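You operate a simulated robot arm through the tools that you are given. There is no shell and no other tool. Be economical: measure what you need, move in short steps, check, and stop when the job is done.

You run a simulated robot arm. Do the job below in one go: nothing can be reset, and whatever is moved stays where it is left.

## Task
Fetch the wooden spoon and stand it on top of the descaler box on the worktop.

It is judged by the outcome, as a careful person would: the job done as asked, and still so three seconds after it is handed in. It fails if anything else is knocked over, pushed out of place, dropped, spilled or broken.

## Robot
A 6-joint arm with a two-finger parallel gripper, fixed in place. Base frame: the origin is at the foot of the arm, x ahead of it, y to its left, z up; the work surface is at about z = 0. Units: m, degrees, N and s.
With the tool pointing down near the work surface it reaches from about 0.14 to 0.58 m from the base axis. Its first joint turns from -66.0 to 66.0 degrees. Payload 2.1 kg.
Tool frame: the origin (TCP) lies between the finger pads and is the grasp point; the fingertips stand 0.03 m ahead of it; z points along the fingers, y is the line along which they close. Largest opening 0.094 m; finger width 0.028, thickness 0.01; the body of the gripper, 0.05 by 0.096 m, starts 0.055 m behind the TCP.
Orientation is that of the tool frame in the base frame, as [roll, pitch, yaw] about the fixed x, y, z axes, in that order (R = Rz(yaw) Ry(pitch) Rx(roll)). With the fingers straight down and closing along the base's y, the tool's x points along the base's -x, its y along +y and its z along -z.

## Interface
- The arm moves only by the tool apply_moves. Its argument "moves" is one flat list of numbers, 7 for each row, row after row: the turn, a rotation vector about the tool's x, y, z in degrees, then the shift along the tool's x, y, z in m, then the gripper command, from -1 (shut) to 1 (fully open), values between in proportion. In form: [ax, ay, az, tx, ty, tz, claw, ax, ay, az, tx, ty, tz, claw, ...]. A call has 1 to 20 rows; each row is the pose to reach, as a shift and turn from the pose commanded when the call began, along the tool's axes at that moment. Rows are played at 5 a second. More than 0.05 m and 8.6 degrees between two rows, or a gripper value outside its range, and nothing of the call is played. A pose out of reach is approached as far as the arm can. The call stops where the force on the tool passes 40 N (or 10 N more than at its start, if that is more) or the arm is blocked; 0.2 s more then pass. The fingers move at their own pace (about 0.072 m/s each) and stop on an object; they squeeze with about 27 N. The grip force told is the motor's: it shows also when the fingers shut on nothing. Time passes only in rows, and 0.2 s behind the last, so rows that repeat a pose let the fingers close. It gives the time, the measured TCP pose, the force on the tool (base axes), the opening and the grip force at its end, in the units of the frame above (readings bear some noise), and new pictures: "pictures" is both (left out), scene, wrist or none.
- Cameras (640 x 400 px; columns grow to the right, rows downward): "scene" is fixed at [0.0576, -0.3741, 0.4853]; the picture's right is [0.79, -0.61, 0.00], its down [-0.34, -0.44, -0.83] and it looks along [0.51, 0.66, -0.56] (base axes); focal length 244 px, centre (320, 200). "wrist" rides on the gripper at [0.076, 0.014, -0.102] in the tool frame; the picture's right is [-0.18, 0.98, 0.00], its down [-0.75, -0.14, -0.64] and it looks along [-0.63, -0.12, 0.77] (tool axes); focal length 243 px, centre (320, 200). There is no depth. A picture from a camera that has moved, and an enlarged one, comes with that camera's place and axes in the base frame and with its lens.
- enlarge(camera, box): a new picture of the part [left, top, right, bottom] of that camera's present view, enlarged. The clock stands still meanwhile.
- hand_in(): hands the job in; it is judged then, once.

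Work in short steps. Places have to be worked out from the pictures, the camera data and where the tool is seen: move nearer, look again, correct. Check each grasp and each placing, and mend what went wrong. You have 90 turns and 170 pictures in all, those below and enlarged ones among them. Open the gripper and draw the arm clear of the work before you hand the job in, unless the task says otherwise; then end with one line.

The tools are called after "Request:" by a JSON object that holds its "fn" and its "kwargs". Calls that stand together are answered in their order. apply_moves: Moves the arm, as the interface text tells. Its arguments: {"type":"object","properties":{"moves":{"type":"array","items":{"type":"number"}},"pictures":{"type":"string","enum":["both","scene","wrist","none"]}},"required":["moves"]} The other tools are called the same way: enlarge (camera, box) takes an enlarged picture of a part of a camera's view; hand_in () hands the job in.

At the start:

```text
clock: 0.0
ee_pos: [0.3203, 0.0552, 0.3582]
tcp_rot: [180.0, 0.0, -179.9]
wrist_force: [-1.3, 0.0, -0.6]
gripper_width: 0.094
finger_force: 0.0
```

scene: 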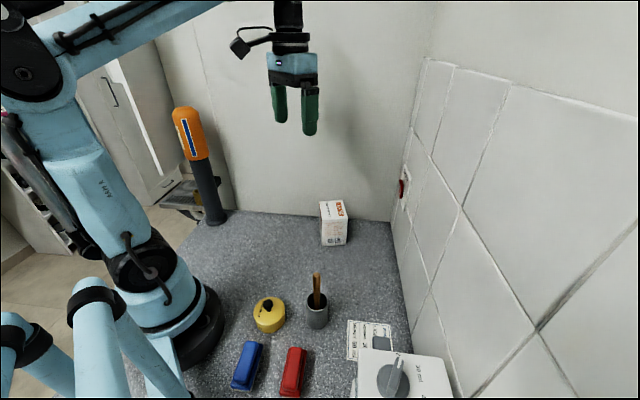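
wrist: 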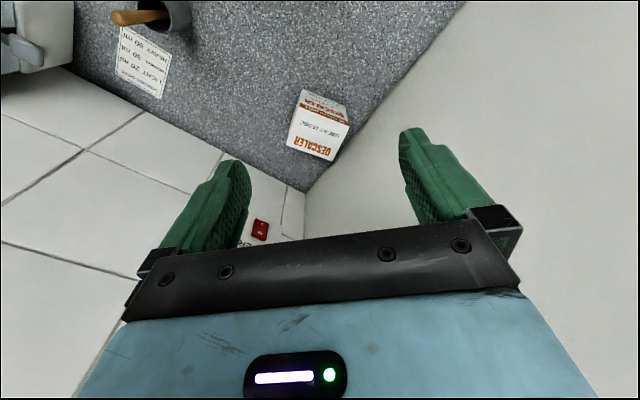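

The spoon seems to stand in a grey cup, and the descaler box is at the back. I'll enlarge both for details.

Request:
{"fn": "enlarge", "kwargs": {"camera": "scene", "box": [270, 250, 370, 340]}}

Request:
{"fn": "enlarge", "kwargs": {"camera": "scene", "box": [290, 180, 380, 260]}}

Request:
{"fn": "enlarge", "kwargs": {"camera": "wrist", "box": [80, 0, 380, 190]}}

Request:
{"fn": "enlarge", "kwargs": {"camera": "scene", "box": [220, 290, 460, 400]}}

```text
4.44 times, centred on (320, 295) of scene
camera zoom: at [0.0576, -0.3741, 0.4853], right [0.79, -0.61, 0.0], down [-0.34, -0.44, -0.83], along [0.51, 0.66, -0.56], focal length 1086 px, centre (320, -222)
```

zoom: 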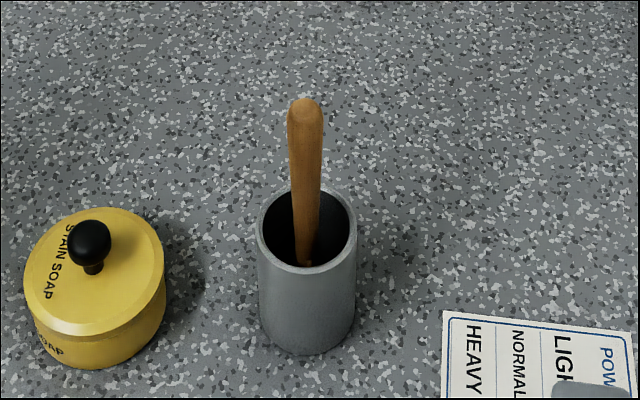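

```text
5.00 times, centred on (335, 220) of scene
camera zoom: at [0.0576, -0.3741, 0.4853], right [0.79, -0.61, 0.0], down [-0.34, -0.44, -0.83], along [0.51, 0.66, -0.56], focal length 1222 px, centre (245, 100)
```

zoom: 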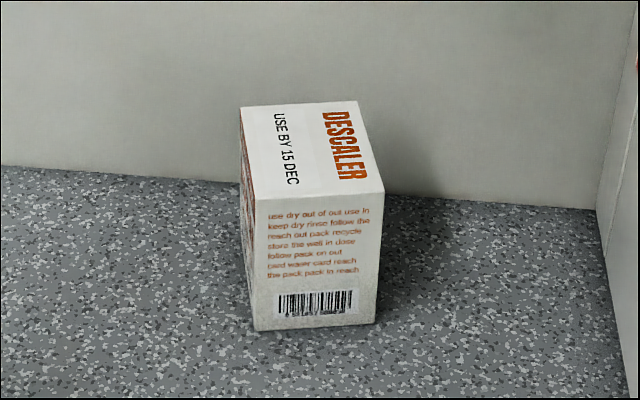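

```text
2.11 times, centred on (230, 95) of wrist
camera zoom: at [0.2446, 0.07, 0.461], right [0.18, 0.98, 0.0], down [0.75, -0.14, 0.64], along [0.63, -0.12, -0.77], focal length 511 px, centre (510, 421)
```

zoom: 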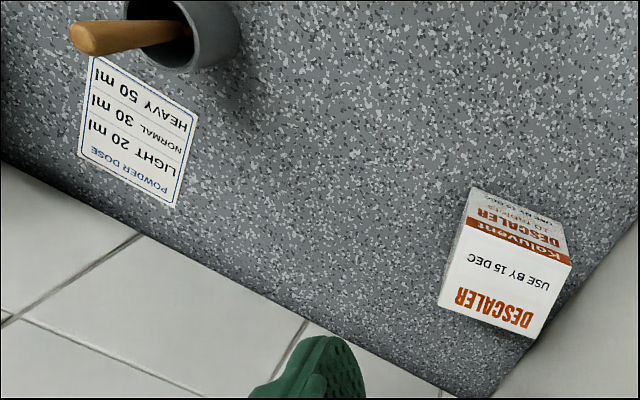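

```text
2.67 times, centred on (340, 345) of scene
camera zoom: at [0.0576, -0.3741, 0.4853], right [0.79, -0.61, 0.0], down [-0.34, -0.44, -0.83], along [0.51, 0.66, -0.56], focal length 652 px, centre (267, -187)
```

zoom: 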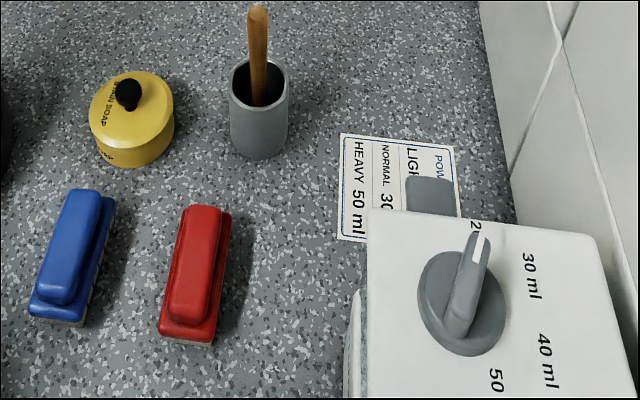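

Estimates: cup at about (0.221, -0.153) with its rim at z≈0.075, spoon tip z≈0.14, descaler box centred near (0.416, 0.032) with its top at z≈0.09. I'll move above the spoon, staying high.

Request:
{"fn": "apply_moves", "kwargs": {"moves": [0, 0, 0, 0.016, -0.034, 0.018, 1, 0, 0, 0, 0.033, -0.069, 0.036, 1, 0, 0, 0, 0.049, -0.103, 0.054, 1, 0, 0, 0, 0.065, -0.137, 0.072, 1, 0, 0, 0, 0.082, -0.172, 0.09, 1, 0, 0, 0, 0.098, -0.206, 0.108, 1, 0, 0, 0, 0.098, -0.206, 0.108, 1]}}

```text
clock: 1.6
ee_pos: [0.224, -0.151, 0.2503]
tcp_rot: [180.0, 0.1, -179.9]
wrist_force: [0.6, -0.5, 0.7]
gripper_width: 0.094
finger_force: 0.1
camera wrist: at [0.1473, -0.1369, 0.3538], right [0.18, 0.98, 0.0], down [0.75, -0.14, 0.64], along [0.63, -0.12, -0.77], focal length 243 px, centre (320, 200)
```

scene: 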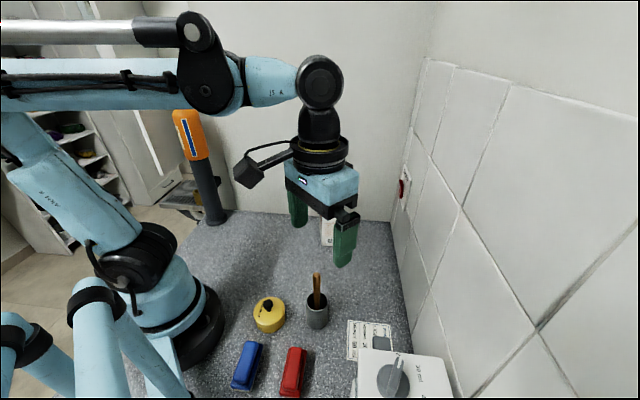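
wrist: 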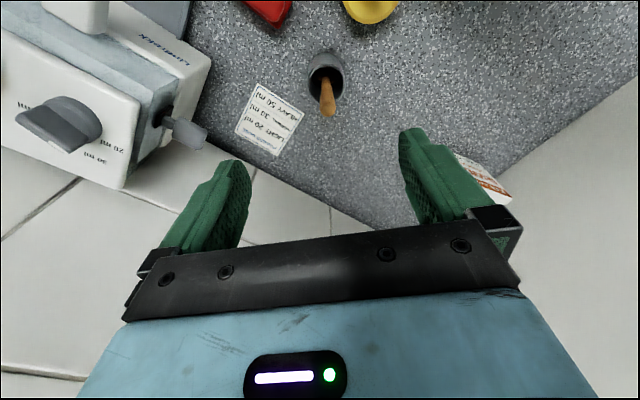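

The tip triangulates to about (0.227, -0.145, 0.134). I'll take a closer look for the spoon's lean and the inside of the cup.

Request:
{"fn": "enlarge", "kwargs": {"camera": "wrist", "box": [280, 40, 376, 100]}}

Request:
{"fn": "enlarge", "kwargs": {"camera": "wrist", "box": [280, 60, 376, 120]}}

```text
6.67 times, centred on (328, 70) of wrist
camera zoom: at [0.1473, -0.1369, 0.3538], right [0.18, 0.98, 0.0], down [0.75, -0.14, 0.64], along [0.63, -0.12, -0.77], focal length 1618 px, centre (267, 1067)
```

zoom: 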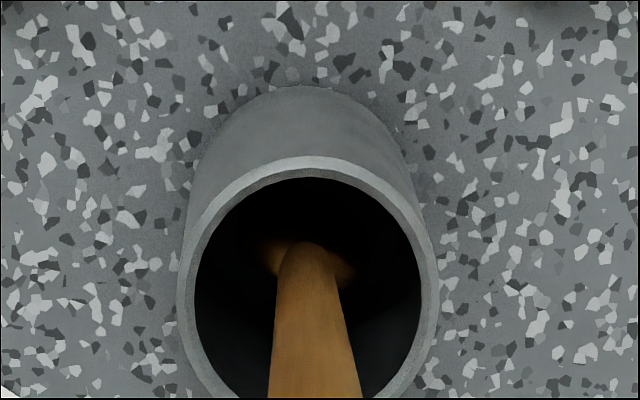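

```text
6.67 times, centred on (328, 90) of wrist
camera zoom: at [0.1473, -0.1369, 0.3538], right [0.18, 0.98, 0.0], down [0.75, -0.14, 0.64], along [0.63, -0.12, -0.77], focal length 1618 px, centre (267, 933)
```

zoom: 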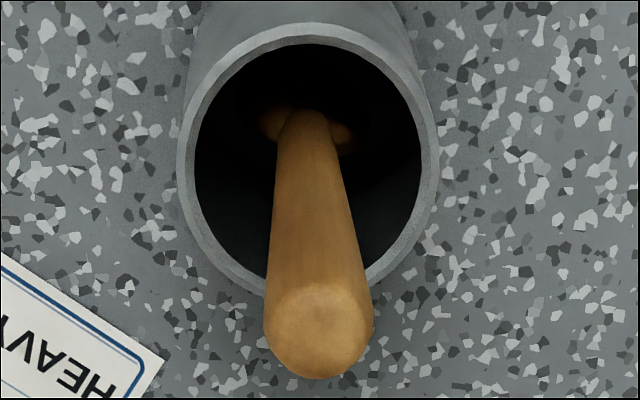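

The spoon stands head-down, leaning only slightly. I'll descend partway at (0.226, -0.146) and check again.

Request:
{"fn": "apply_moves", "kwargs": {"moves": [0, 0, 0, -0.002, 0.005, 0.04, 1, 0, 0, 0, -0.002, 0.005, 0.08, 1, 0, 0, 0, -0.002, 0.005, 0.09, 1, 0, 0, 0, -0.002, 0.005, 0.09, 1]}}

Request:
{"fn": "enlarge", "kwargs": {"camera": "scene", "box": [260, 220, 388, 340]}}

```text
clock: 2.6
ee_pos: [0.2257, -0.1485, 0.161]
tcp_rot: [179.9, 0.0, 179.9]
wrist_force: [0.4, -0.2, 0.7]
gripper_width: 0.094
finger_force: 0.0
camera wrist: at [0.1494, -0.1332, 0.2631], right [0.18, 0.98, 0.0], down [0.75, -0.14, 0.64], along [0.63, -0.12, -0.77], focal length 243 px, centre (320, 200)
```

scene: 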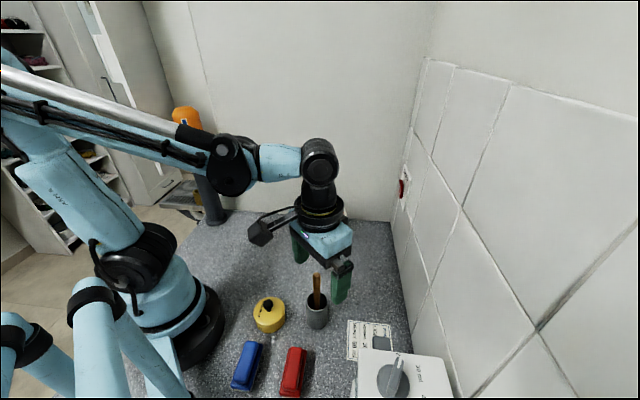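
wrist: 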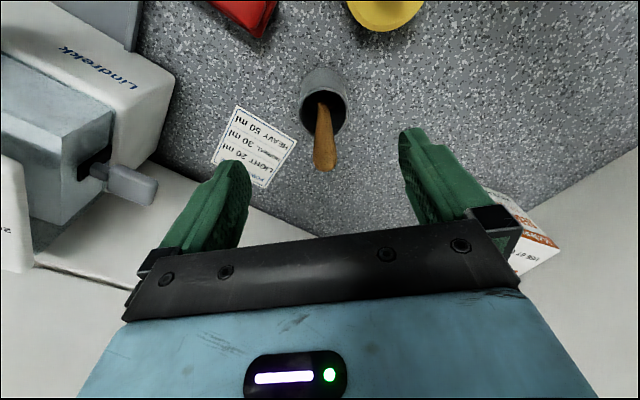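

```text
3.33 times, centred on (324, 280) of scene
camera zoom: at [0.0576, -0.3741, 0.4853], right [0.79, -0.61, 0.0], down [-0.34, -0.44, -0.83], along [0.51, 0.66, -0.56], focal length 815 px, centre (307, -67)
```

zoom: 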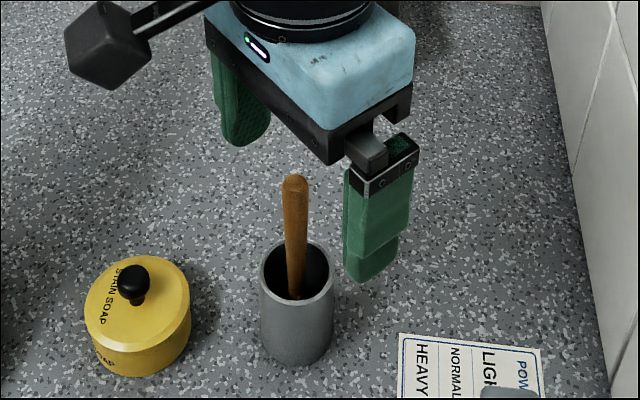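

The spoon is centred between the fingers (tip ≈ (0.228, -0.146)). I'll descend to TCP z≈0.114 so the fingertips stay above the cup rim, then look before closing.

Request:
{"fn": "apply_moves", "kwargs": {"moves": [0, 0, 0, 0, 0.001, 0.024, 1, 0, 0, 0, 0, 0.001, 0.047, 1, 0, 0, 0, 0, 0.001, 0.047, 1]}}

Request:
{"fn": "enlarge", "kwargs": {"camera": "scene", "box": [260, 220, 388, 340]}}

```text
clock: 3.4
ee_pos: [0.2264, -0.1454, 0.1133]
tcp_rot: [179.9, 0.0, 180.0]
wrist_force: [0.0, 0.3, -0.6]
gripper_width: 0.0942
finger_force: 0.1
camera wrist: at [0.1502, -0.1305, 0.2165], right [0.18, 0.98, 0.0], down [0.75, -0.14, 0.64], along [0.63, -0.12, -0.77], focal length 243 px, centre (320, 200)
```

scene: 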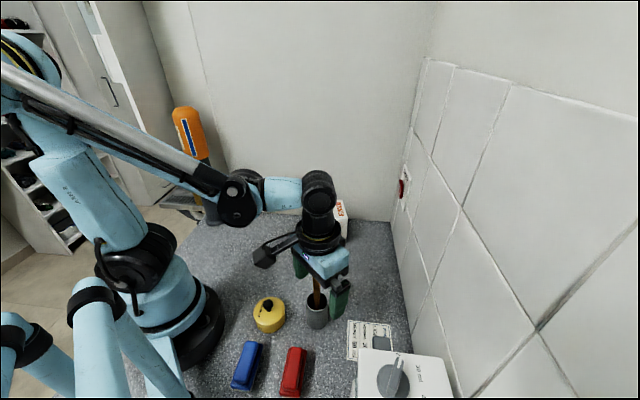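
wrist: 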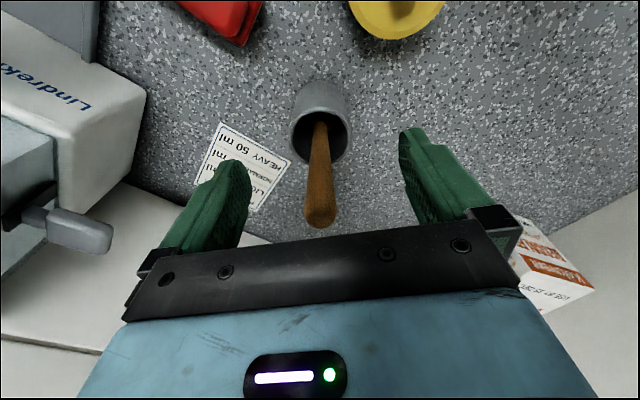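

```text
3.33 times, centred on (324, 280) of scene
camera zoom: at [0.0576, -0.3741, 0.4853], right [0.79, -0.61, 0.0], down [-0.34, -0.44, -0.83], along [0.51, 0.66, -0.56], focal length 815 px, centre (307, -67)
```

zoom: 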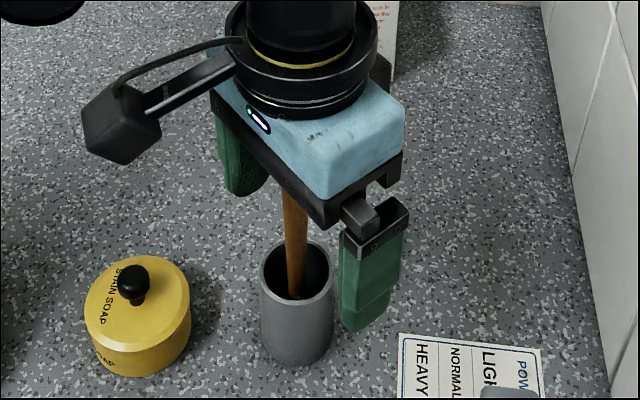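

All clear; the handle lies between the pads. Closing the fingers.

Request:
{"fn": "apply_moves", "kwargs": {"moves": [0, 0, 0, 0, 0, 0, 0.3, 0, 0, 0, 0, 0, 0, -0.2, 0, 0, 0, 0, 0, 0, -1, 0, 0, 0, 0, 0, 0, -1, 0, 0, 0, 0, 0, 0, -1, 0, 0, 0, 0, 0, 0, -1]}}

Request:
{"fn": "enlarge", "kwargs": {"camera": "scene", "box": [260, 220, 388, 340]}}

```text
clock: 4.8
ee_pos: [0.2272, -0.1449, 0.1129]
tcp_rot: [179.9, -0.1, 180.0]
wrist_force: [-0.3, -0.6, -0.2]
gripper_width: 0.0132
finger_force: 26.4
camera wrist: at [0.1502, -0.1305, 0.2167], right [0.18, 0.98, 0.0], down [0.75, -0.14, 0.64], along [0.63, -0.12, -0.77], focal length 243 px, centre (320, 200)
```

scene: 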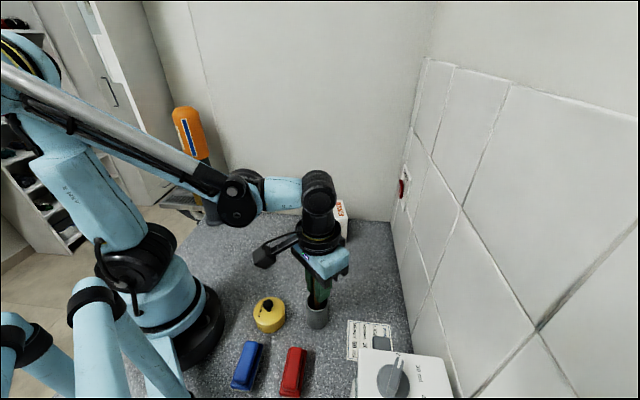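
wrist: 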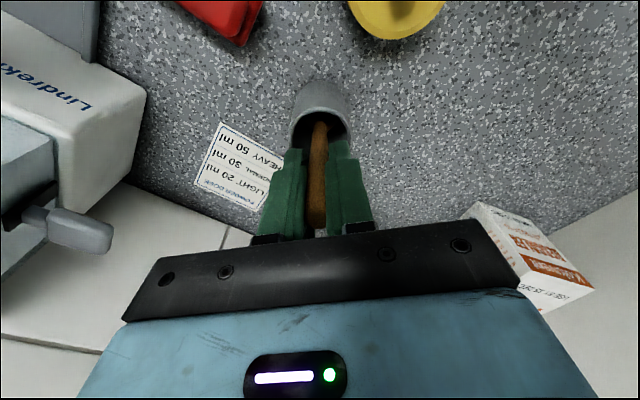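

```text
3.33 times, centred on (324, 280) of scene
camera zoom: at [0.0576, -0.3741, 0.4853], right [0.79, -0.61, 0.0], down [-0.34, -0.44, -0.83], along [0.51, 0.66, -0.56], focal length 815 px, centre (307, -67)
```

zoom: 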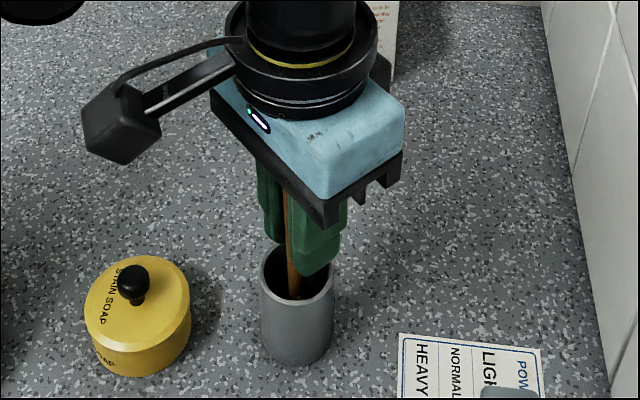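

The spoon is gripped (13 mm) and the cup hasn't moved. I'll lift slowly a bit and check that the cup stays down.

Request:
{"fn": "apply_moves", "kwargs": {"moves": [0, 0, 0, 0, 0, -0.01, -1, 0, 0, 0, 0, 0, -0.02, -1, 0, 0, 0, 0, 0, -0.035, -1, 0, 0, 0, 0, 0, -0.05, -1]}}

Request:
{"fn": "enlarge", "kwargs": {"camera": "scene", "box": [260, 200, 388, 340]}}

```text
clock: 5.8
ee_pos: [0.2262, -0.1449, 0.1628]
tcp_rot: [180.0, -0.1, -180.0]
wrist_force: [0.4, -0.3, -0.6]
gripper_width: 0.0133
finger_force: 27.2
camera wrist: at [0.1494, -0.1301, 0.2661], right [0.18, 0.98, 0.0], down [0.75, -0.14, 0.64], along [0.63, -0.12, -0.77], focal length 243 px, centre (320, 200)
```

scene: 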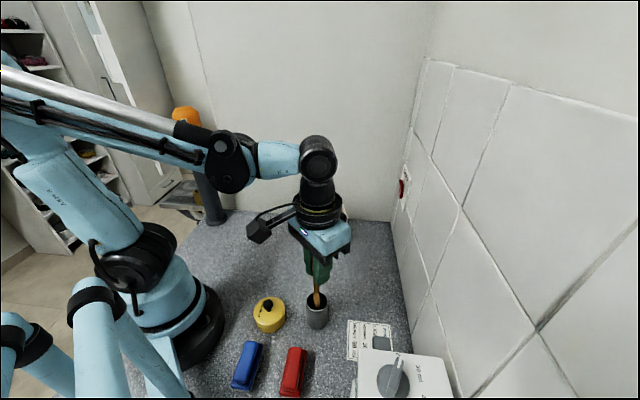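
wrist: 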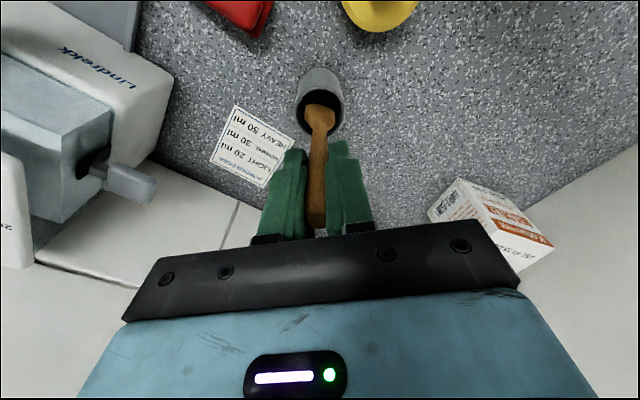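

```text
2.86 times, centred on (324, 270) of scene
camera zoom: at [0.0576, -0.3741, 0.4853], right [0.79, -0.61, 0.0], down [-0.34, -0.44, -0.83], along [0.51, 0.66, -0.56], focal length 698 px, centre (309, 0)
```

zoom: 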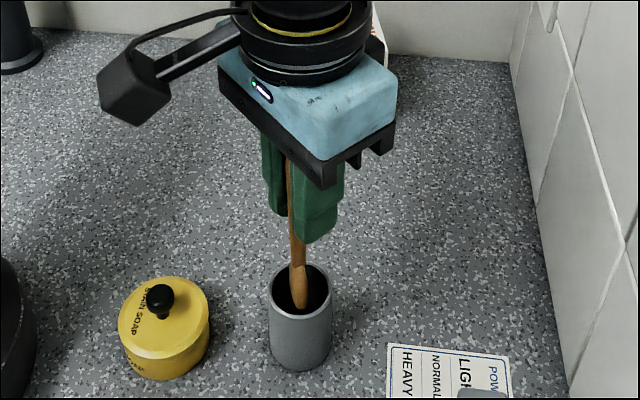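

The cup stays put and the spoon head is emerging. I'll lift a further 0.13 m and inspect the whole spoon.

Request:
{"fn": "apply_moves", "kwargs": {"moves": [0, 0, 0, 0, 0, -0.02, -1, 0, 0, 0, 0, 0, -0.05, -1, 0, 0, 0, 0, 0, -0.09, -1, 0, 0, 0, 0, 0, -0.13, -1, 0, 0, 0, 0, 0, -0.13, -1]}}

Request:
{"fn": "enlarge", "kwargs": {"camera": "scene", "box": [260, 180, 388, 340]}}

Request:
{"fn": "enlarge", "kwargs": {"camera": "wrist", "box": [250, 70, 410, 250]}}

```text
clock: 7.0
ee_pos: [0.2266, -0.1468, 0.2955]
tcp_rot: [-180.0, -0.1, 180.0]
wrist_force: [0.8, -0.7, -0.3]
gripper_width: 0.0135
finger_force: 27.2
camera wrist: at [0.1501, -0.1316, 0.3982], right [0.18, 0.98, 0.0], down [0.75, -0.14, 0.64], along [0.63, -0.12, -0.77], focal length 243 px, centre (320, 200)
```

scene: 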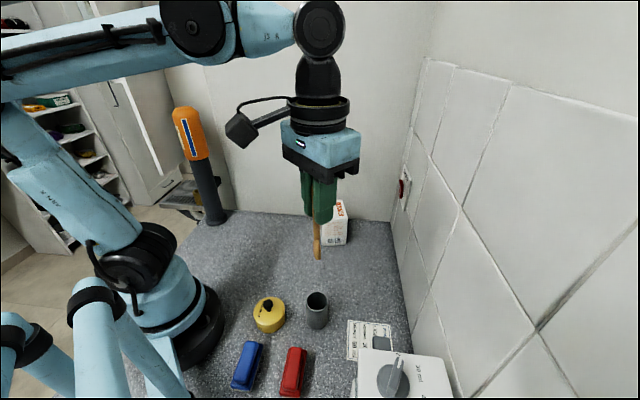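
wrist: 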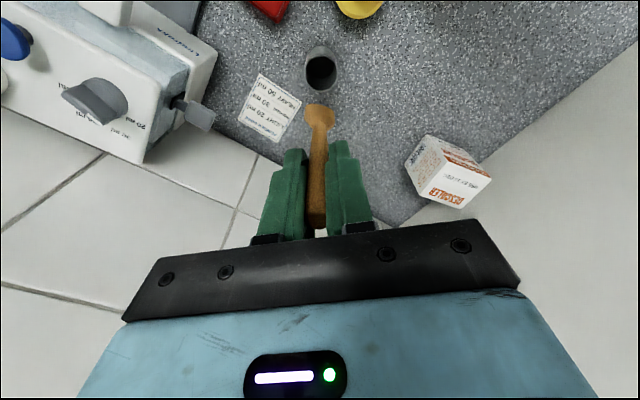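

```text
2.50 times, centred on (324, 260) of scene
camera zoom: at [0.0576, -0.3741, 0.4853], right [0.79, -0.61, 0.0], down [-0.34, -0.44, -0.83], along [0.51, 0.66, -0.56], focal length 611 px, centre (310, 50)
```

zoom: 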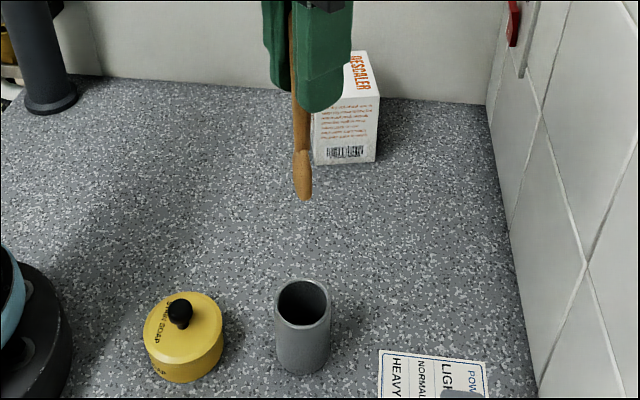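

```text
2.22 times, centred on (330, 160) of wrist
camera zoom: at [0.1501, -0.1316, 0.3982], right [0.18, 0.98, 0.0], down [0.75, -0.14, 0.64], along [0.63, -0.12, -0.77], focal length 539 px, centre (298, 289)
```

zoom: 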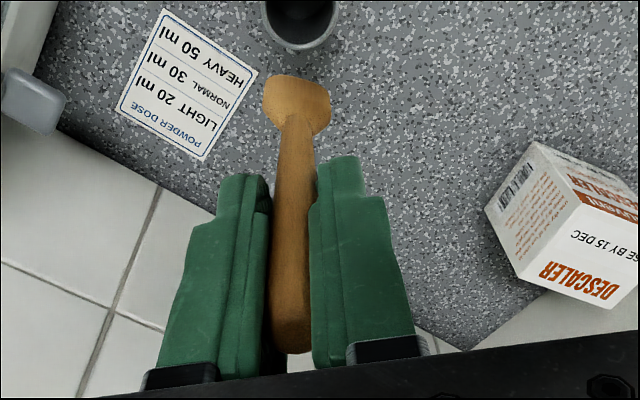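

The spoon is clear: about 13 cm long, with a tapered handle and a small bowl at the bottom. I'll inspect the bowl end to see how it can stand.

Request:
{"fn": "enlarge", "kwargs": {"camera": "scene", "box": [294, 215, 342, 265]}}

Request:
{"fn": "enlarge", "kwargs": {"camera": "wrist", "box": [290, 90, 350, 150]}}

Request:
{"fn": "enlarge", "kwargs": {"camera": "wrist", "box": [290, 190, 350, 245]}}

```text
8.00 times, centred on (318, 240) of scene
camera zoom: at [0.0576, -0.3741, 0.4853], right [0.79, -0.61, 0.0], down [-0.34, -0.44, -0.83], along [0.51, 0.66, -0.56], focal length 1955 px, centre (336, -120)
```

zoom: 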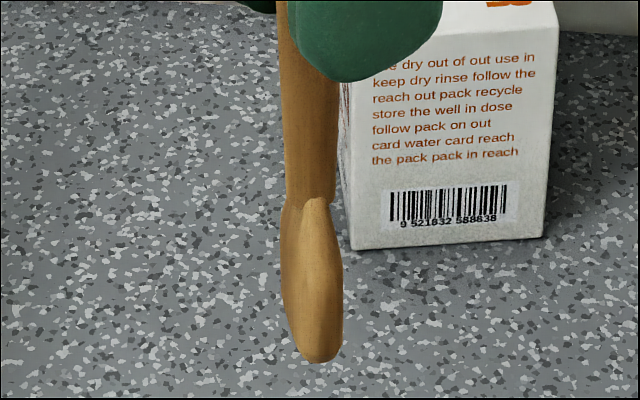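

```text
6.67 times, centred on (320, 120) of wrist
camera zoom: at [0.1501, -0.1316, 0.3982], right [0.18, 0.98, 0.0], down [0.75, -0.14, 0.64], along [0.63, -0.12, -0.77], focal length 1618 px, centre (320, 733)
```

zoom: 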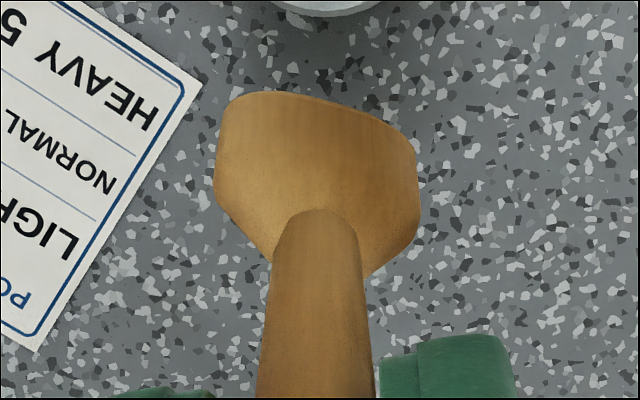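

```text
7.27 times, centred on (320, 218) of wrist
camera zoom: at [0.1501, -0.1316, 0.3982], right [0.18, 0.98, 0.0], down [0.75, -0.14, 0.64], along [0.63, -0.12, -0.77], focal length 1764 px, centre (320, 73)
```

zoom: 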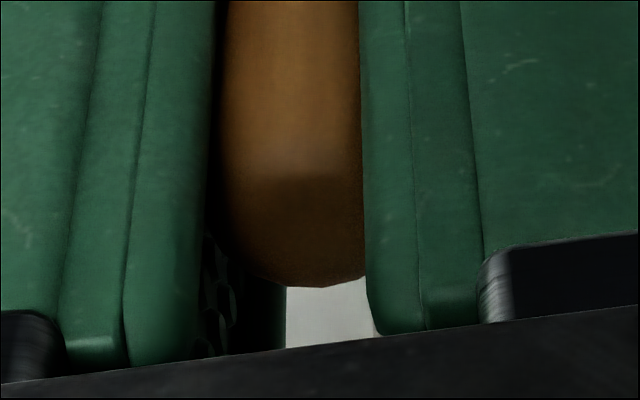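

The bowl is a thick paddle with a horizontal blunt end, and the spoon was standing free in the cup without touching the rim, so it can stand on that end. I'll carry it over the box at this height and keep the orientation.

Request:
{"fn": "apply_moves", "kwargs": {"moves": [0, 0, 0, -0.015, 0.014, 0, -1, 0, 0, 0, -0.04, 0.037, 0, -1, 0, 0, 0, -0.07, 0.066, 0, -1, 0, 0, 0, -0.1, 0.094, 0, -1, 0, 0, 0, -0.13, 0.122, 0, -1, 0, 0, 0, -0.158, 0.148, 0, -1, 0, 0, 0, -0.18, 0.169, 0, -1, 0, 0, 0, -0.191, 0.179, 0, -1, 0, 0, 0, -0.191, 0.179, 0, -1]}}

Request:
{"fn": "enlarge", "kwargs": {"camera": "scene", "box": [280, 100, 400, 260]}}

Request:
{"fn": "enlarge", "kwargs": {"camera": "wrist", "box": [250, 50, 410, 210]}}

```text
clock: 9.0
ee_pos: [0.4165, 0.0346, 0.2934]
tcp_rot: [180.0, 0.0, -180.0]
wrist_force: [-0.9, 0.0, -0.6]
gripper_width: 0.0133
finger_force: 26.7
camera wrist: at [0.341, 0.0497, 0.3968], right [0.18, 0.98, 0.0], down [0.75, -0.14, 0.64], along [0.63, -0.12, -0.77], focal length 243 px, centre (320, 200)
```

scene: 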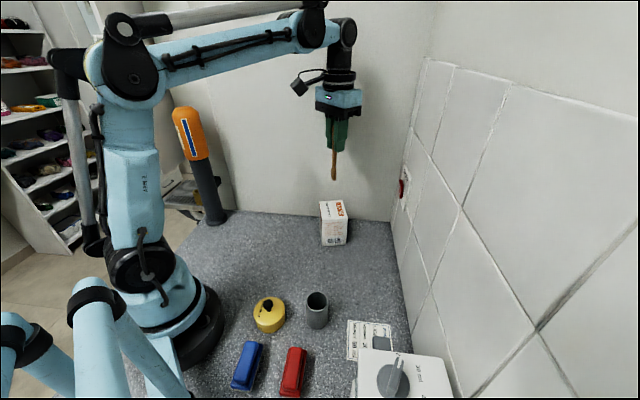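
wrist: 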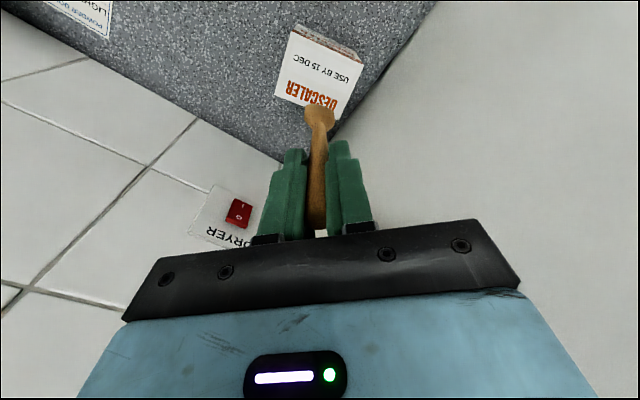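

```text
2.50 times, centred on (340, 180) of scene
camera zoom: at [0.0576, -0.3741, 0.4853], right [0.79, -0.61, 0.0], down [-0.34, -0.44, -0.83], along [0.51, 0.66, -0.56], focal length 611 px, centre (270, 250)
```

zoom: 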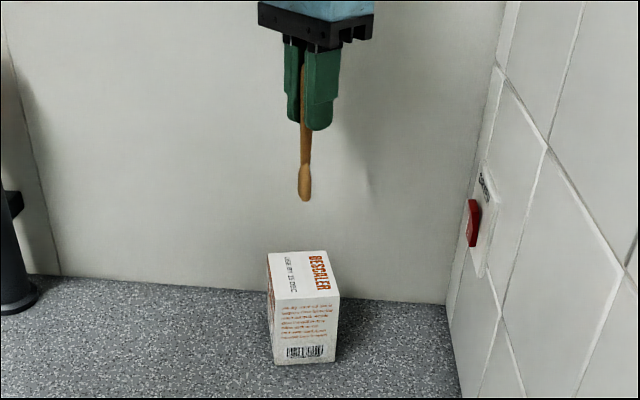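

```text
2.50 times, centred on (330, 130) of wrist
camera zoom: at [0.341, 0.0497, 0.3968], right [0.18, 0.98, 0.0], down [0.75, -0.14, 0.64], along [0.63, -0.12, -0.77], focal length 606 px, centre (295, 375)
```

zoom: 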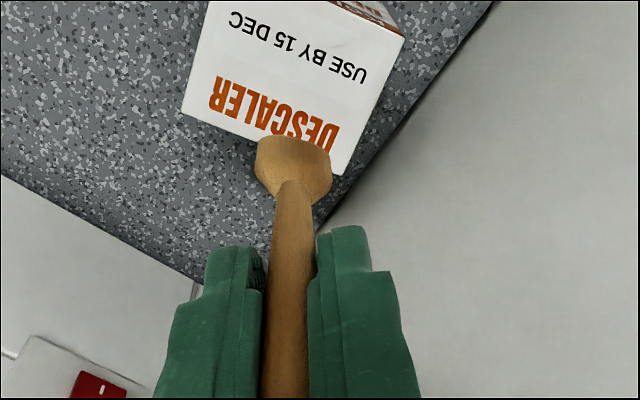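

The box top centre is at about (0.413, 0.033), and the spoon's end is over (0.411, 0.0355). I'll trim slightly and descend most of the way; contact is expected near TCP z≈0.20.

Request:
{"fn": "apply_moves", "kwargs": {"moves": [0, 0, 0, -0.002, -0.002, 0.02, -1, 0, 0, 0, -0.002, -0.002, 0.045, -1, 0, 0, 0, -0.002, -0.002, 0.065, -1, 0, 0, 0, -0.002, -0.002, 0.078, -1, 0, 0, 0, -0.002, -0.002, 0.078, -1]}}

Request:
{"fn": "enlarge", "kwargs": {"camera": "scene", "box": [300, 150, 370, 250]}}

Request:
{"fn": "enlarge", "kwargs": {"camera": "wrist", "box": [250, 50, 410, 210]}}

```text
clock: 10.2
ee_pos: [0.4179, 0.0324, 0.2164]
tcp_rot: [180.0, 0.0, 180.0]
wrist_force: [-0.6, -0.4, -0.4]
gripper_width: 0.0134
finger_force: 26.4
camera wrist: at [0.3423, 0.0463, 0.3193], right [0.18, 0.98, 0.0], down [0.75, -0.14, 0.64], along [0.63, -0.12, -0.77], focal length 243 px, centre (320, 200)
```

scene: 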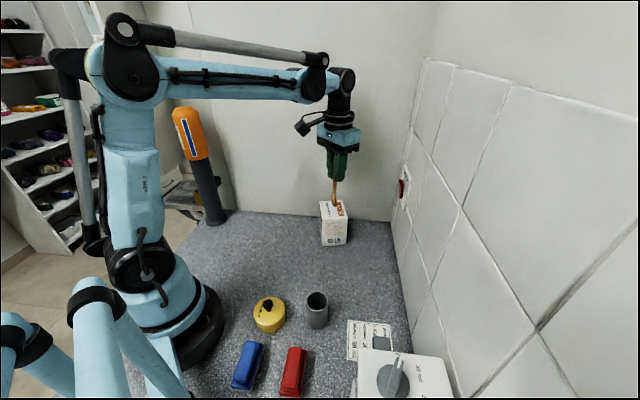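
wrist: 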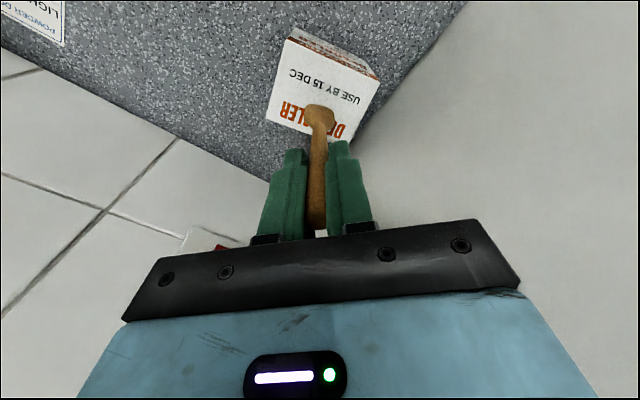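

```text
4.00 times, centred on (335, 200) of scene
camera zoom: at [0.0576, -0.3741, 0.4853], right [0.79, -0.61, 0.0], down [-0.34, -0.44, -0.83], along [0.51, 0.66, -0.56], focal length 978 px, centre (260, 200)
```

zoom: 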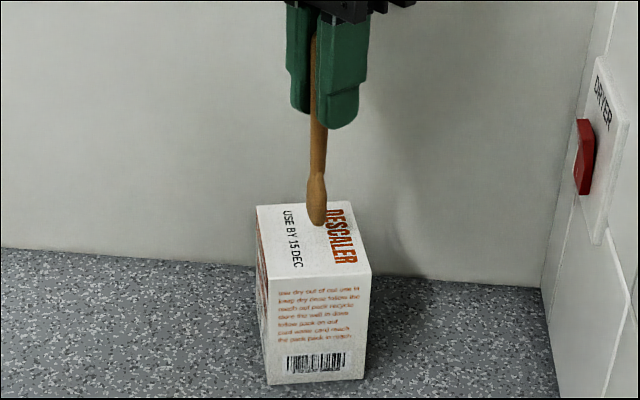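

```text
2.50 times, centred on (330, 130) of wrist
camera zoom: at [0.3423, 0.0463, 0.3193], right [0.18, 0.98, 0.0], down [0.75, -0.14, 0.64], along [0.63, -0.12, -0.77], focal length 606 px, centre (295, 375)
```

zoom: 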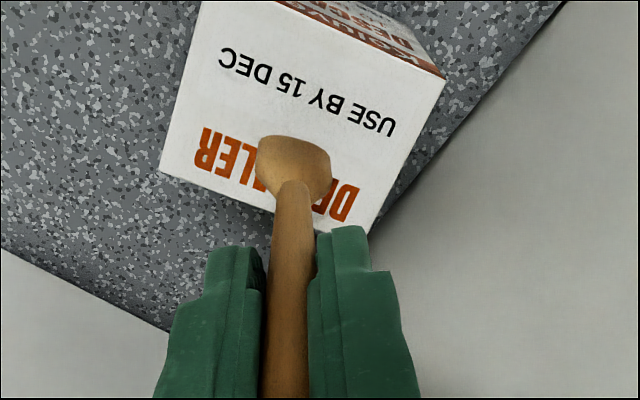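

The end is heading for the middle of the box top. I'll go down in small steps and watch the force.

Request:
{"fn": "apply_moves", "kwargs": {"moves": [0, 0, 0, 0, 0, 0.003, -1, 0, 0, 0, 0, 0, 0.006, -1, 0, 0, 0, 0, 0, 0.009, -1, 0, 0, 0, 0, 0, 0.012, -1, 0, 0, 0, 0, 0, 0.012, -1], "pictures": "none"}}

Request:
{"fn": "enlarge", "kwargs": {"camera": "scene", "box": [315, 180, 355, 230]}}

Request:
{"fn": "enlarge", "kwargs": {"camera": "wrist", "box": [290, 70, 370, 150]}}

```text
clock: 11.4
ee_pos: [0.4175, 0.0317, 0.2033]
tcp_rot: [-180.0, 0.0, -179.9]
wrist_force: [-1.4, -0.6, -0.8]
gripper_width: 0.0132
finger_force: 26.8
```

```text
8.00 times, centred on (335, 205) of scene
camera zoom: at [0.0576, -0.3741, 0.4853], right [0.79, -0.61, 0.0], down [-0.34, -0.44, -0.83], along [0.51, 0.66, -0.56], focal length 1955 px, centre (200, 160)
```

zoom: 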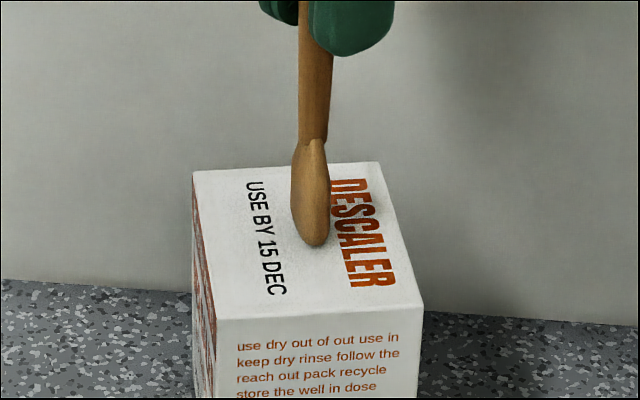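

```text
5.00 times, centred on (330, 110) of wrist
camera zoom: at [0.3422, 0.0468, 0.3058], right [0.18, 0.98, 0.0], down [0.75, -0.14, 0.64], along [0.63, -0.12, -0.77], focal length 1213 px, centre (270, 650)
```

zoom: 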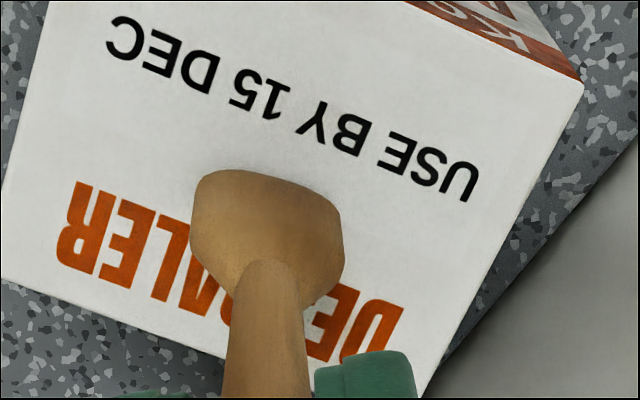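

The shadow shows a gap of only millimetres. Continuing in 1 mm steps.

Request:
{"fn": "apply_moves", "kwargs": {"moves": [0, 0, 0, 0, 0, 0.001, -1, 0, 0, 0, 0, 0, 0.002, -1, 0, 0, 0, 0, 0, 0.003, -1, 0, 0, 0, 0, 0, 0.003, -1], "pictures": "none"}}

Request:
{"fn": "enlarge", "kwargs": {"camera": "scene", "box": [315, 180, 355, 230]}}

```text
clock: 12.4
ee_pos: [0.417, 0.0317, 0.1991]
tcp_rot: [-180.0, 0.1, 180.0]
wrist_force: [1.5, 0.1, 20.0]
gripper_width: 0.0136
finger_force: 27.4
```

```text
8.00 times, centred on (335, 205) of scene
camera zoom: at [0.0575, -0.3741, 0.4853], right [0.79, -0.61, 0.0], down [-0.34, -0.44, -0.83], along [0.51, 0.66, -0.56], focal length 1955 px, centre (200, 160)
```

zoom: 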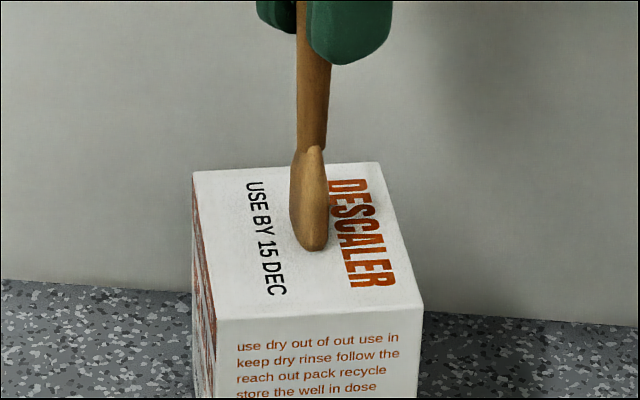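

Contact with 20 N. I'll ease up about 1 mm to take off the preload, then check.

Request:
{"fn": "apply_moves", "kwargs": {"moves": [0, 0, 0, 0, 0, -0.0005, -1, 0, 0, 0, 0, 0, -0.001, -1, 0, 0, 0, 0, 0, -0.001, -1], "pictures": "none"}}

Request:
{"fn": "enlarge", "kwargs": {"camera": "scene", "box": [305, 140, 375, 220]}}

Request:
{"fn": "enlarge", "kwargs": {"camera": "wrist", "box": [270, 70, 390, 240]}}

```text
clock: 13.2
ee_pos: [0.4193, 0.0327, 0.2008]
tcp_rot: [180.0, 0.1, 180.0]
wrist_force: [-0.2, 0.2, -0.9]
gripper_width: 0.0135
finger_force: 27.3
```

```text
5.00 times, centred on (340, 180) of scene
camera zoom: at [0.0576, -0.3741, 0.4853], right [0.79, -0.61, 0.0], down [-0.34, -0.44, -0.83], along [0.51, 0.66, -0.56], focal length 1222 px, centre (220, 300)
```

zoom: 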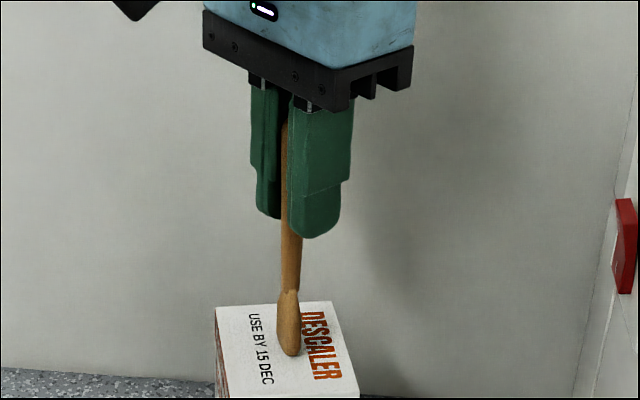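

```text
2.35 times, centred on (330, 155) of wrist
camera zoom: at [0.342, 0.0471, 0.3038], right [0.18, 0.98, 0.0], down [0.75, -0.14, 0.64], along [0.63, -0.12, -0.77], focal length 571 px, centre (296, 306)
```

zoom: 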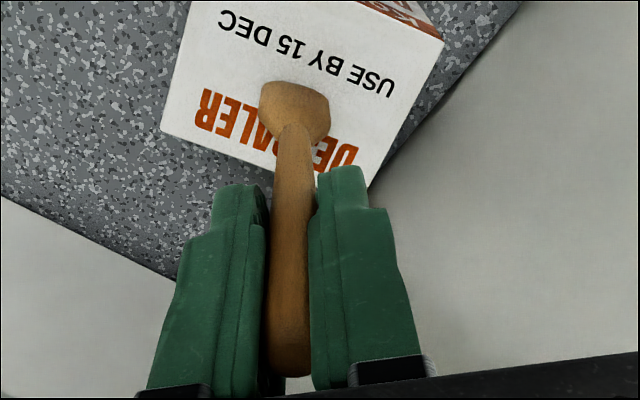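

Force is back to zero and the spoon looks vertical. I'll press very lightly again, then open just a little and watch.

Request:
{"fn": "apply_moves", "kwargs": {"moves": [0, 0, 0, 0, 0, 0.0003, -1, 0, 0, 0, 0, 0, 0.0005, -1, 0, 0, 0, 0, 0, 0.0005, -1], "pictures": "none"}}

```text
clock: 14.0
ee_pos: [0.4179, 0.0331, 0.2006]
tcp_rot: [-180.0, 0.0, -179.9]
wrist_force: [-0.7, 0.4, -0.3]
gripper_width: 0.0136
finger_force: 27.1
```

Request:
{"fn": "apply_moves", "kwargs": {"moves": [0, 0, 0, 0, 0, 0.0003, -1, 0, 0, 0, 0, 0, 0.0003, -1], "pictures": "none"}}

```text
clock: 14.6
ee_pos: [0.4174, 0.0316, 0.2005]
tcp_rot: [179.9, 0.0, 179.9]
wrist_force: [0.3, 0.2, 0.0]
gripper_width: 0.0135
finger_force: 26.7
```

Still no contact force, so I'll go down a bit further.

Request:
{"fn": "apply_moves", "kwargs": {"moves": [0, 0, 0, 0, 0, 0.0004, -1, 0, 0, 0, 0, 0, 0.0004, -1], "pictures": "none"}}

```text
clock: 15.2
ee_pos: [0.418, 0.032, 0.1995]
tcp_rot: [179.9, 0.1, -180.0]
wrist_force: [-0.5, 0.5, 7.2]
gripper_width: 0.0132
finger_force: 27.3
```

Light contact, 7 N. I'll open just a few millimetres (to ~18 mm) so the spoon is loosely caged, and look.

Request:
{"fn": "apply_moves", "kwargs": {"moves": [0, 0, 0, 0, 0, 0, -0.72, 0, 0, 0, 0, 0, 0, -0.69, 0, 0, 0, 0, 0, 0, -0.66, 0, 0, 0, 0, 0, 0, -0.62, 0, 0, 0, 0, 0, 0, -0.62, 0, 0, 0, 0, 0, 0, -0.62]}}

Request:
{"fn": "enlarge", "kwargs": {"camera": "scene", "box": [305, 140, 375, 220]}}

Request:
{"fn": "enlarge", "kwargs": {"camera": "wrist", "box": [270, 70, 390, 240]}}

```text
clock: 16.6
ee_pos: [0.4171, 0.0313, 0.1995]
tcp_rot: [-180.0, 0.0, -179.9]
wrist_force: [0.5, -0.1, 0.0]
gripper_width: 0.0179
finger_force: 0.1
camera wrist: at [0.3416, 0.0471, 0.3029], right [0.18, 0.98, 0.0], down [0.75, -0.14, 0.64], along [0.63, -0.12, -0.77], focal length 243 px, centre (320, 200)
```

scene: 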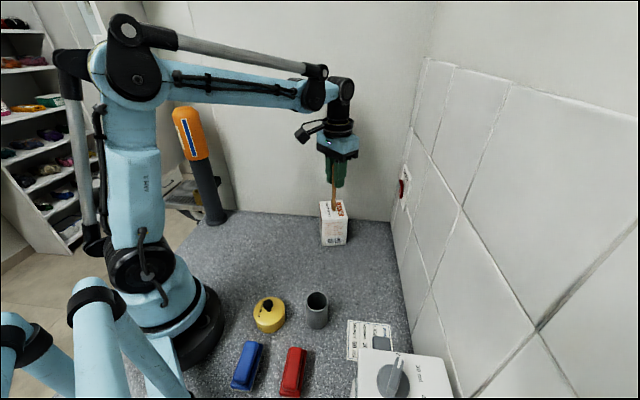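
wrist: 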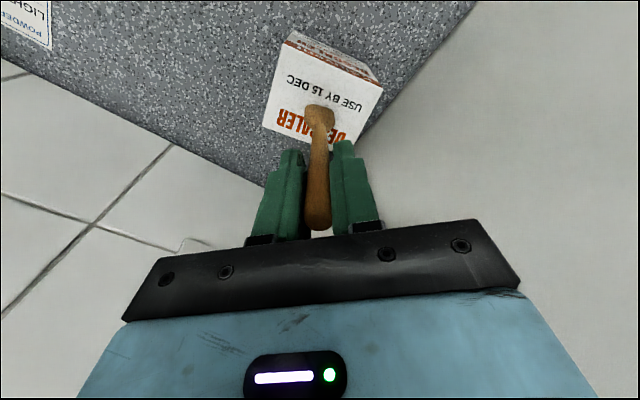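

```text
5.00 times, centred on (340, 180) of scene
camera zoom: at [0.0576, -0.3741, 0.4853], right [0.79, -0.61, 0.0], down [-0.34, -0.44, -0.83], along [0.51, 0.66, -0.56], focal length 1222 px, centre (220, 300)
```

zoom: 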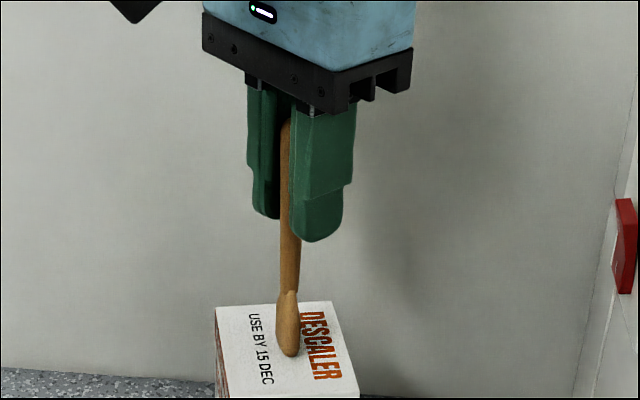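

```text
2.35 times, centred on (330, 155) of wrist
camera zoom: at [0.3416, 0.0471, 0.3029], right [0.18, 0.98, 0.0], down [0.75, -0.14, 0.64], along [0.63, -0.12, -0.77], focal length 571 px, centre (296, 306)
```

zoom: 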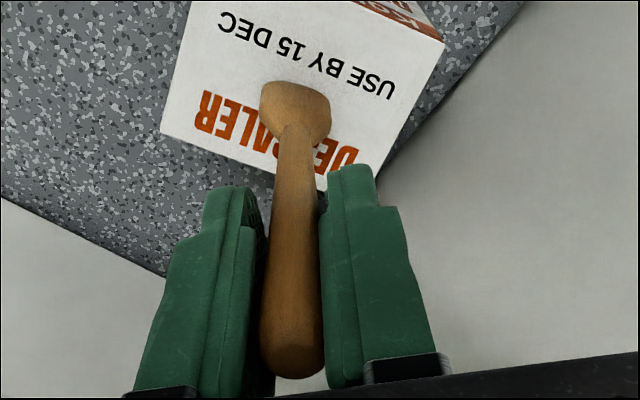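

It stays upright with the grip released, even in the uncaged direction. Opening further, slowly.

Request:
{"fn": "apply_moves", "kwargs": {"moves": [0, 0, 0, 0, 0, 0, -0.58, 0, 0, 0, 0, 0, 0, -0.52, 0, 0, 0, 0, 0, 0, -0.45, 0, 0, 0, 0, 0, 0, -0.38, 0, 0, 0, 0, 0, 0, -0.3, 0, 0, 0, 0, 0, 0, -0.3, 0, 0, 0, 0, 0, 0, -0.3], "pictures": "none"}}

Request:
{"fn": "enlarge", "kwargs": {"camera": "scene", "box": [305, 140, 375, 220]}}

Request:
{"fn": "enlarge", "kwargs": {"camera": "wrist", "box": [250, 70, 410, 240]}}

```text
clock: 18.2
ee_pos: [0.4172, 0.0307, 0.1997]
tcp_rot: [179.9, 0.0, -180.0]
wrist_force: [-0.1, 0.1, 0.4]
gripper_width: 0.0331
finger_force: 0.1
```

```text
5.00 times, centred on (340, 180) of scene
camera zoom: at [0.0576, -0.3741, 0.4853], right [0.79, -0.61, 0.0], down [-0.34, -0.44, -0.83], along [0.51, 0.66, -0.56], focal length 1222 px, centre (220, 300)
```

zoom: 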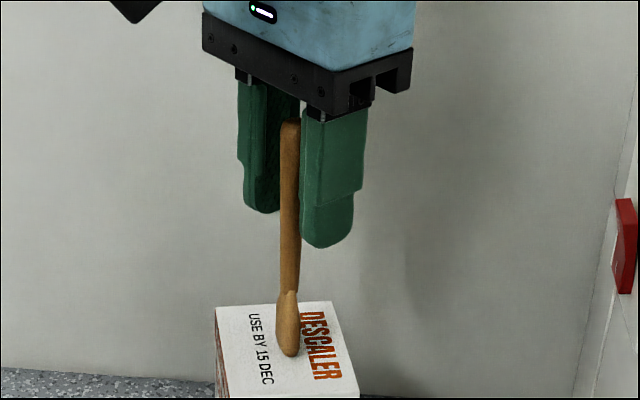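

```text
2.35 times, centred on (330, 155) of wrist
camera zoom: at [0.3416, 0.0471, 0.3029], right [0.18, 0.98, 0.0], down [0.75, -0.14, 0.64], along [0.63, -0.12, -0.77], focal length 571 px, centre (296, 306)
```

zoom: 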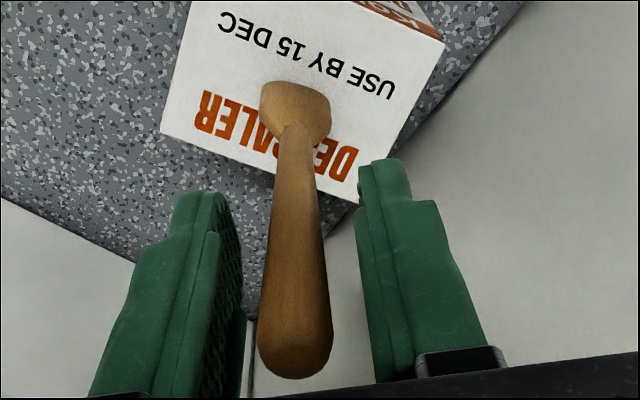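

The spoon stands free. I'll open fully and withdraw straight up.

Request:
{"fn": "apply_moves", "kwargs": {"moves": [0, 0, 0, 0, 0, 0, 0, 0, 0, 0, 0, 0, 0, 0.3, 0, 0, 0, 0, 0, 0, 0.6, 0, 0, 0, 0, 0, 0, 0.6, 0, 0, 0, 0, 0, -0.01, 0.6, 0, 0, 0, 0, 0, -0.03, 0.6, 0, 0, 0, 0, 0, -0.06, 0.6, 0, 0, 0, 0, 0, -0.09, 0.6, 0, 0, 0, 0, 0, -0.12, 0.6, 0, 0, 0, 0.03, 0, -0.13, 0.6, 0, 0, 0, 0.06, 0, -0.13, 0.6, 0, 0, 0, 0.1, 0, -0.13, 0.6, 0, 0, 0, 0.1, 0, -0.13, 0.6, 0, 0, 0, 0.1, 0, -0.13, 0.6]}}

Request:
{"fn": "enlarge", "kwargs": {"camera": "scene", "box": [300, 140, 380, 260]}}

```text
clock: 21.2
ee_pos: [0.3167, 0.0347, 0.3288]
tcp_rot: [-179.9, 0.0, 179.9]
wrist_force: [0.2, 0.2, 0.5]
gripper_width: 0.0752
finger_force: 0.1
camera wrist: at [0.2416, 0.0492, 0.4316], right [0.18, 0.98, 0.0], down [0.75, -0.14, 0.64], along [0.63, -0.12, -0.77], focal length 243 px, centre (320, 200)
```

scene: 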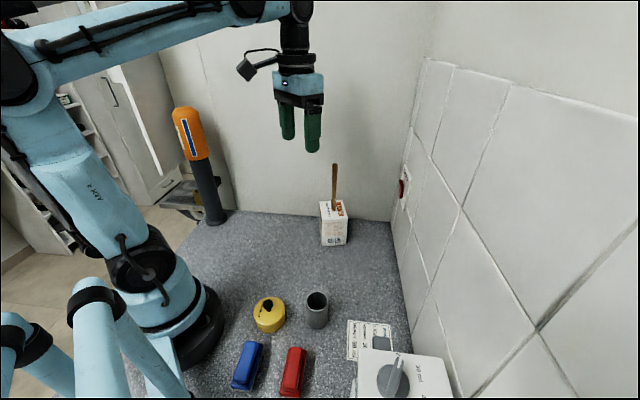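
wrist: 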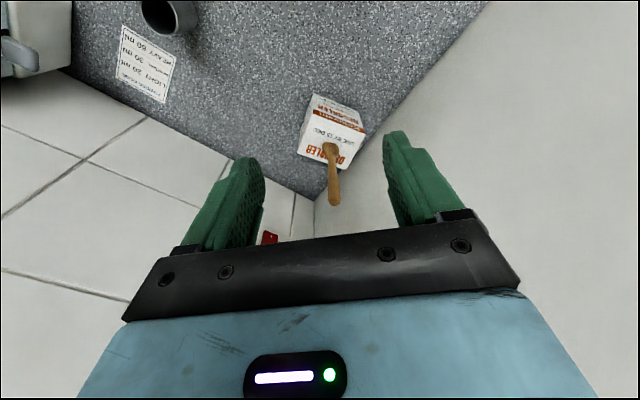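

```text
3.33 times, centred on (340, 200) of scene
camera zoom: at [0.0576, -0.3741, 0.4853], right [0.79, -0.61, 0.0], down [-0.34, -0.44, -0.83], along [0.51, 0.66, -0.56], focal length 815 px, centre (253, 200)
```

zoom: 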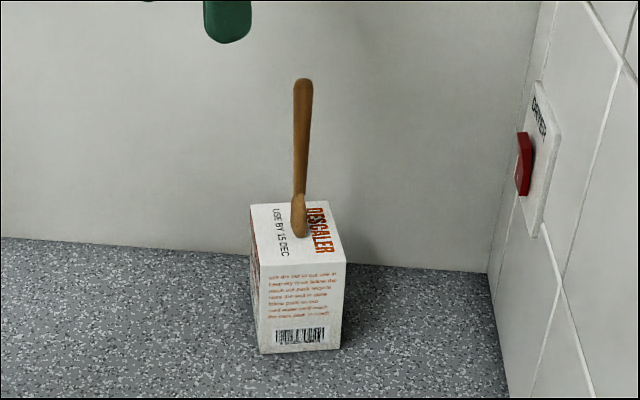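

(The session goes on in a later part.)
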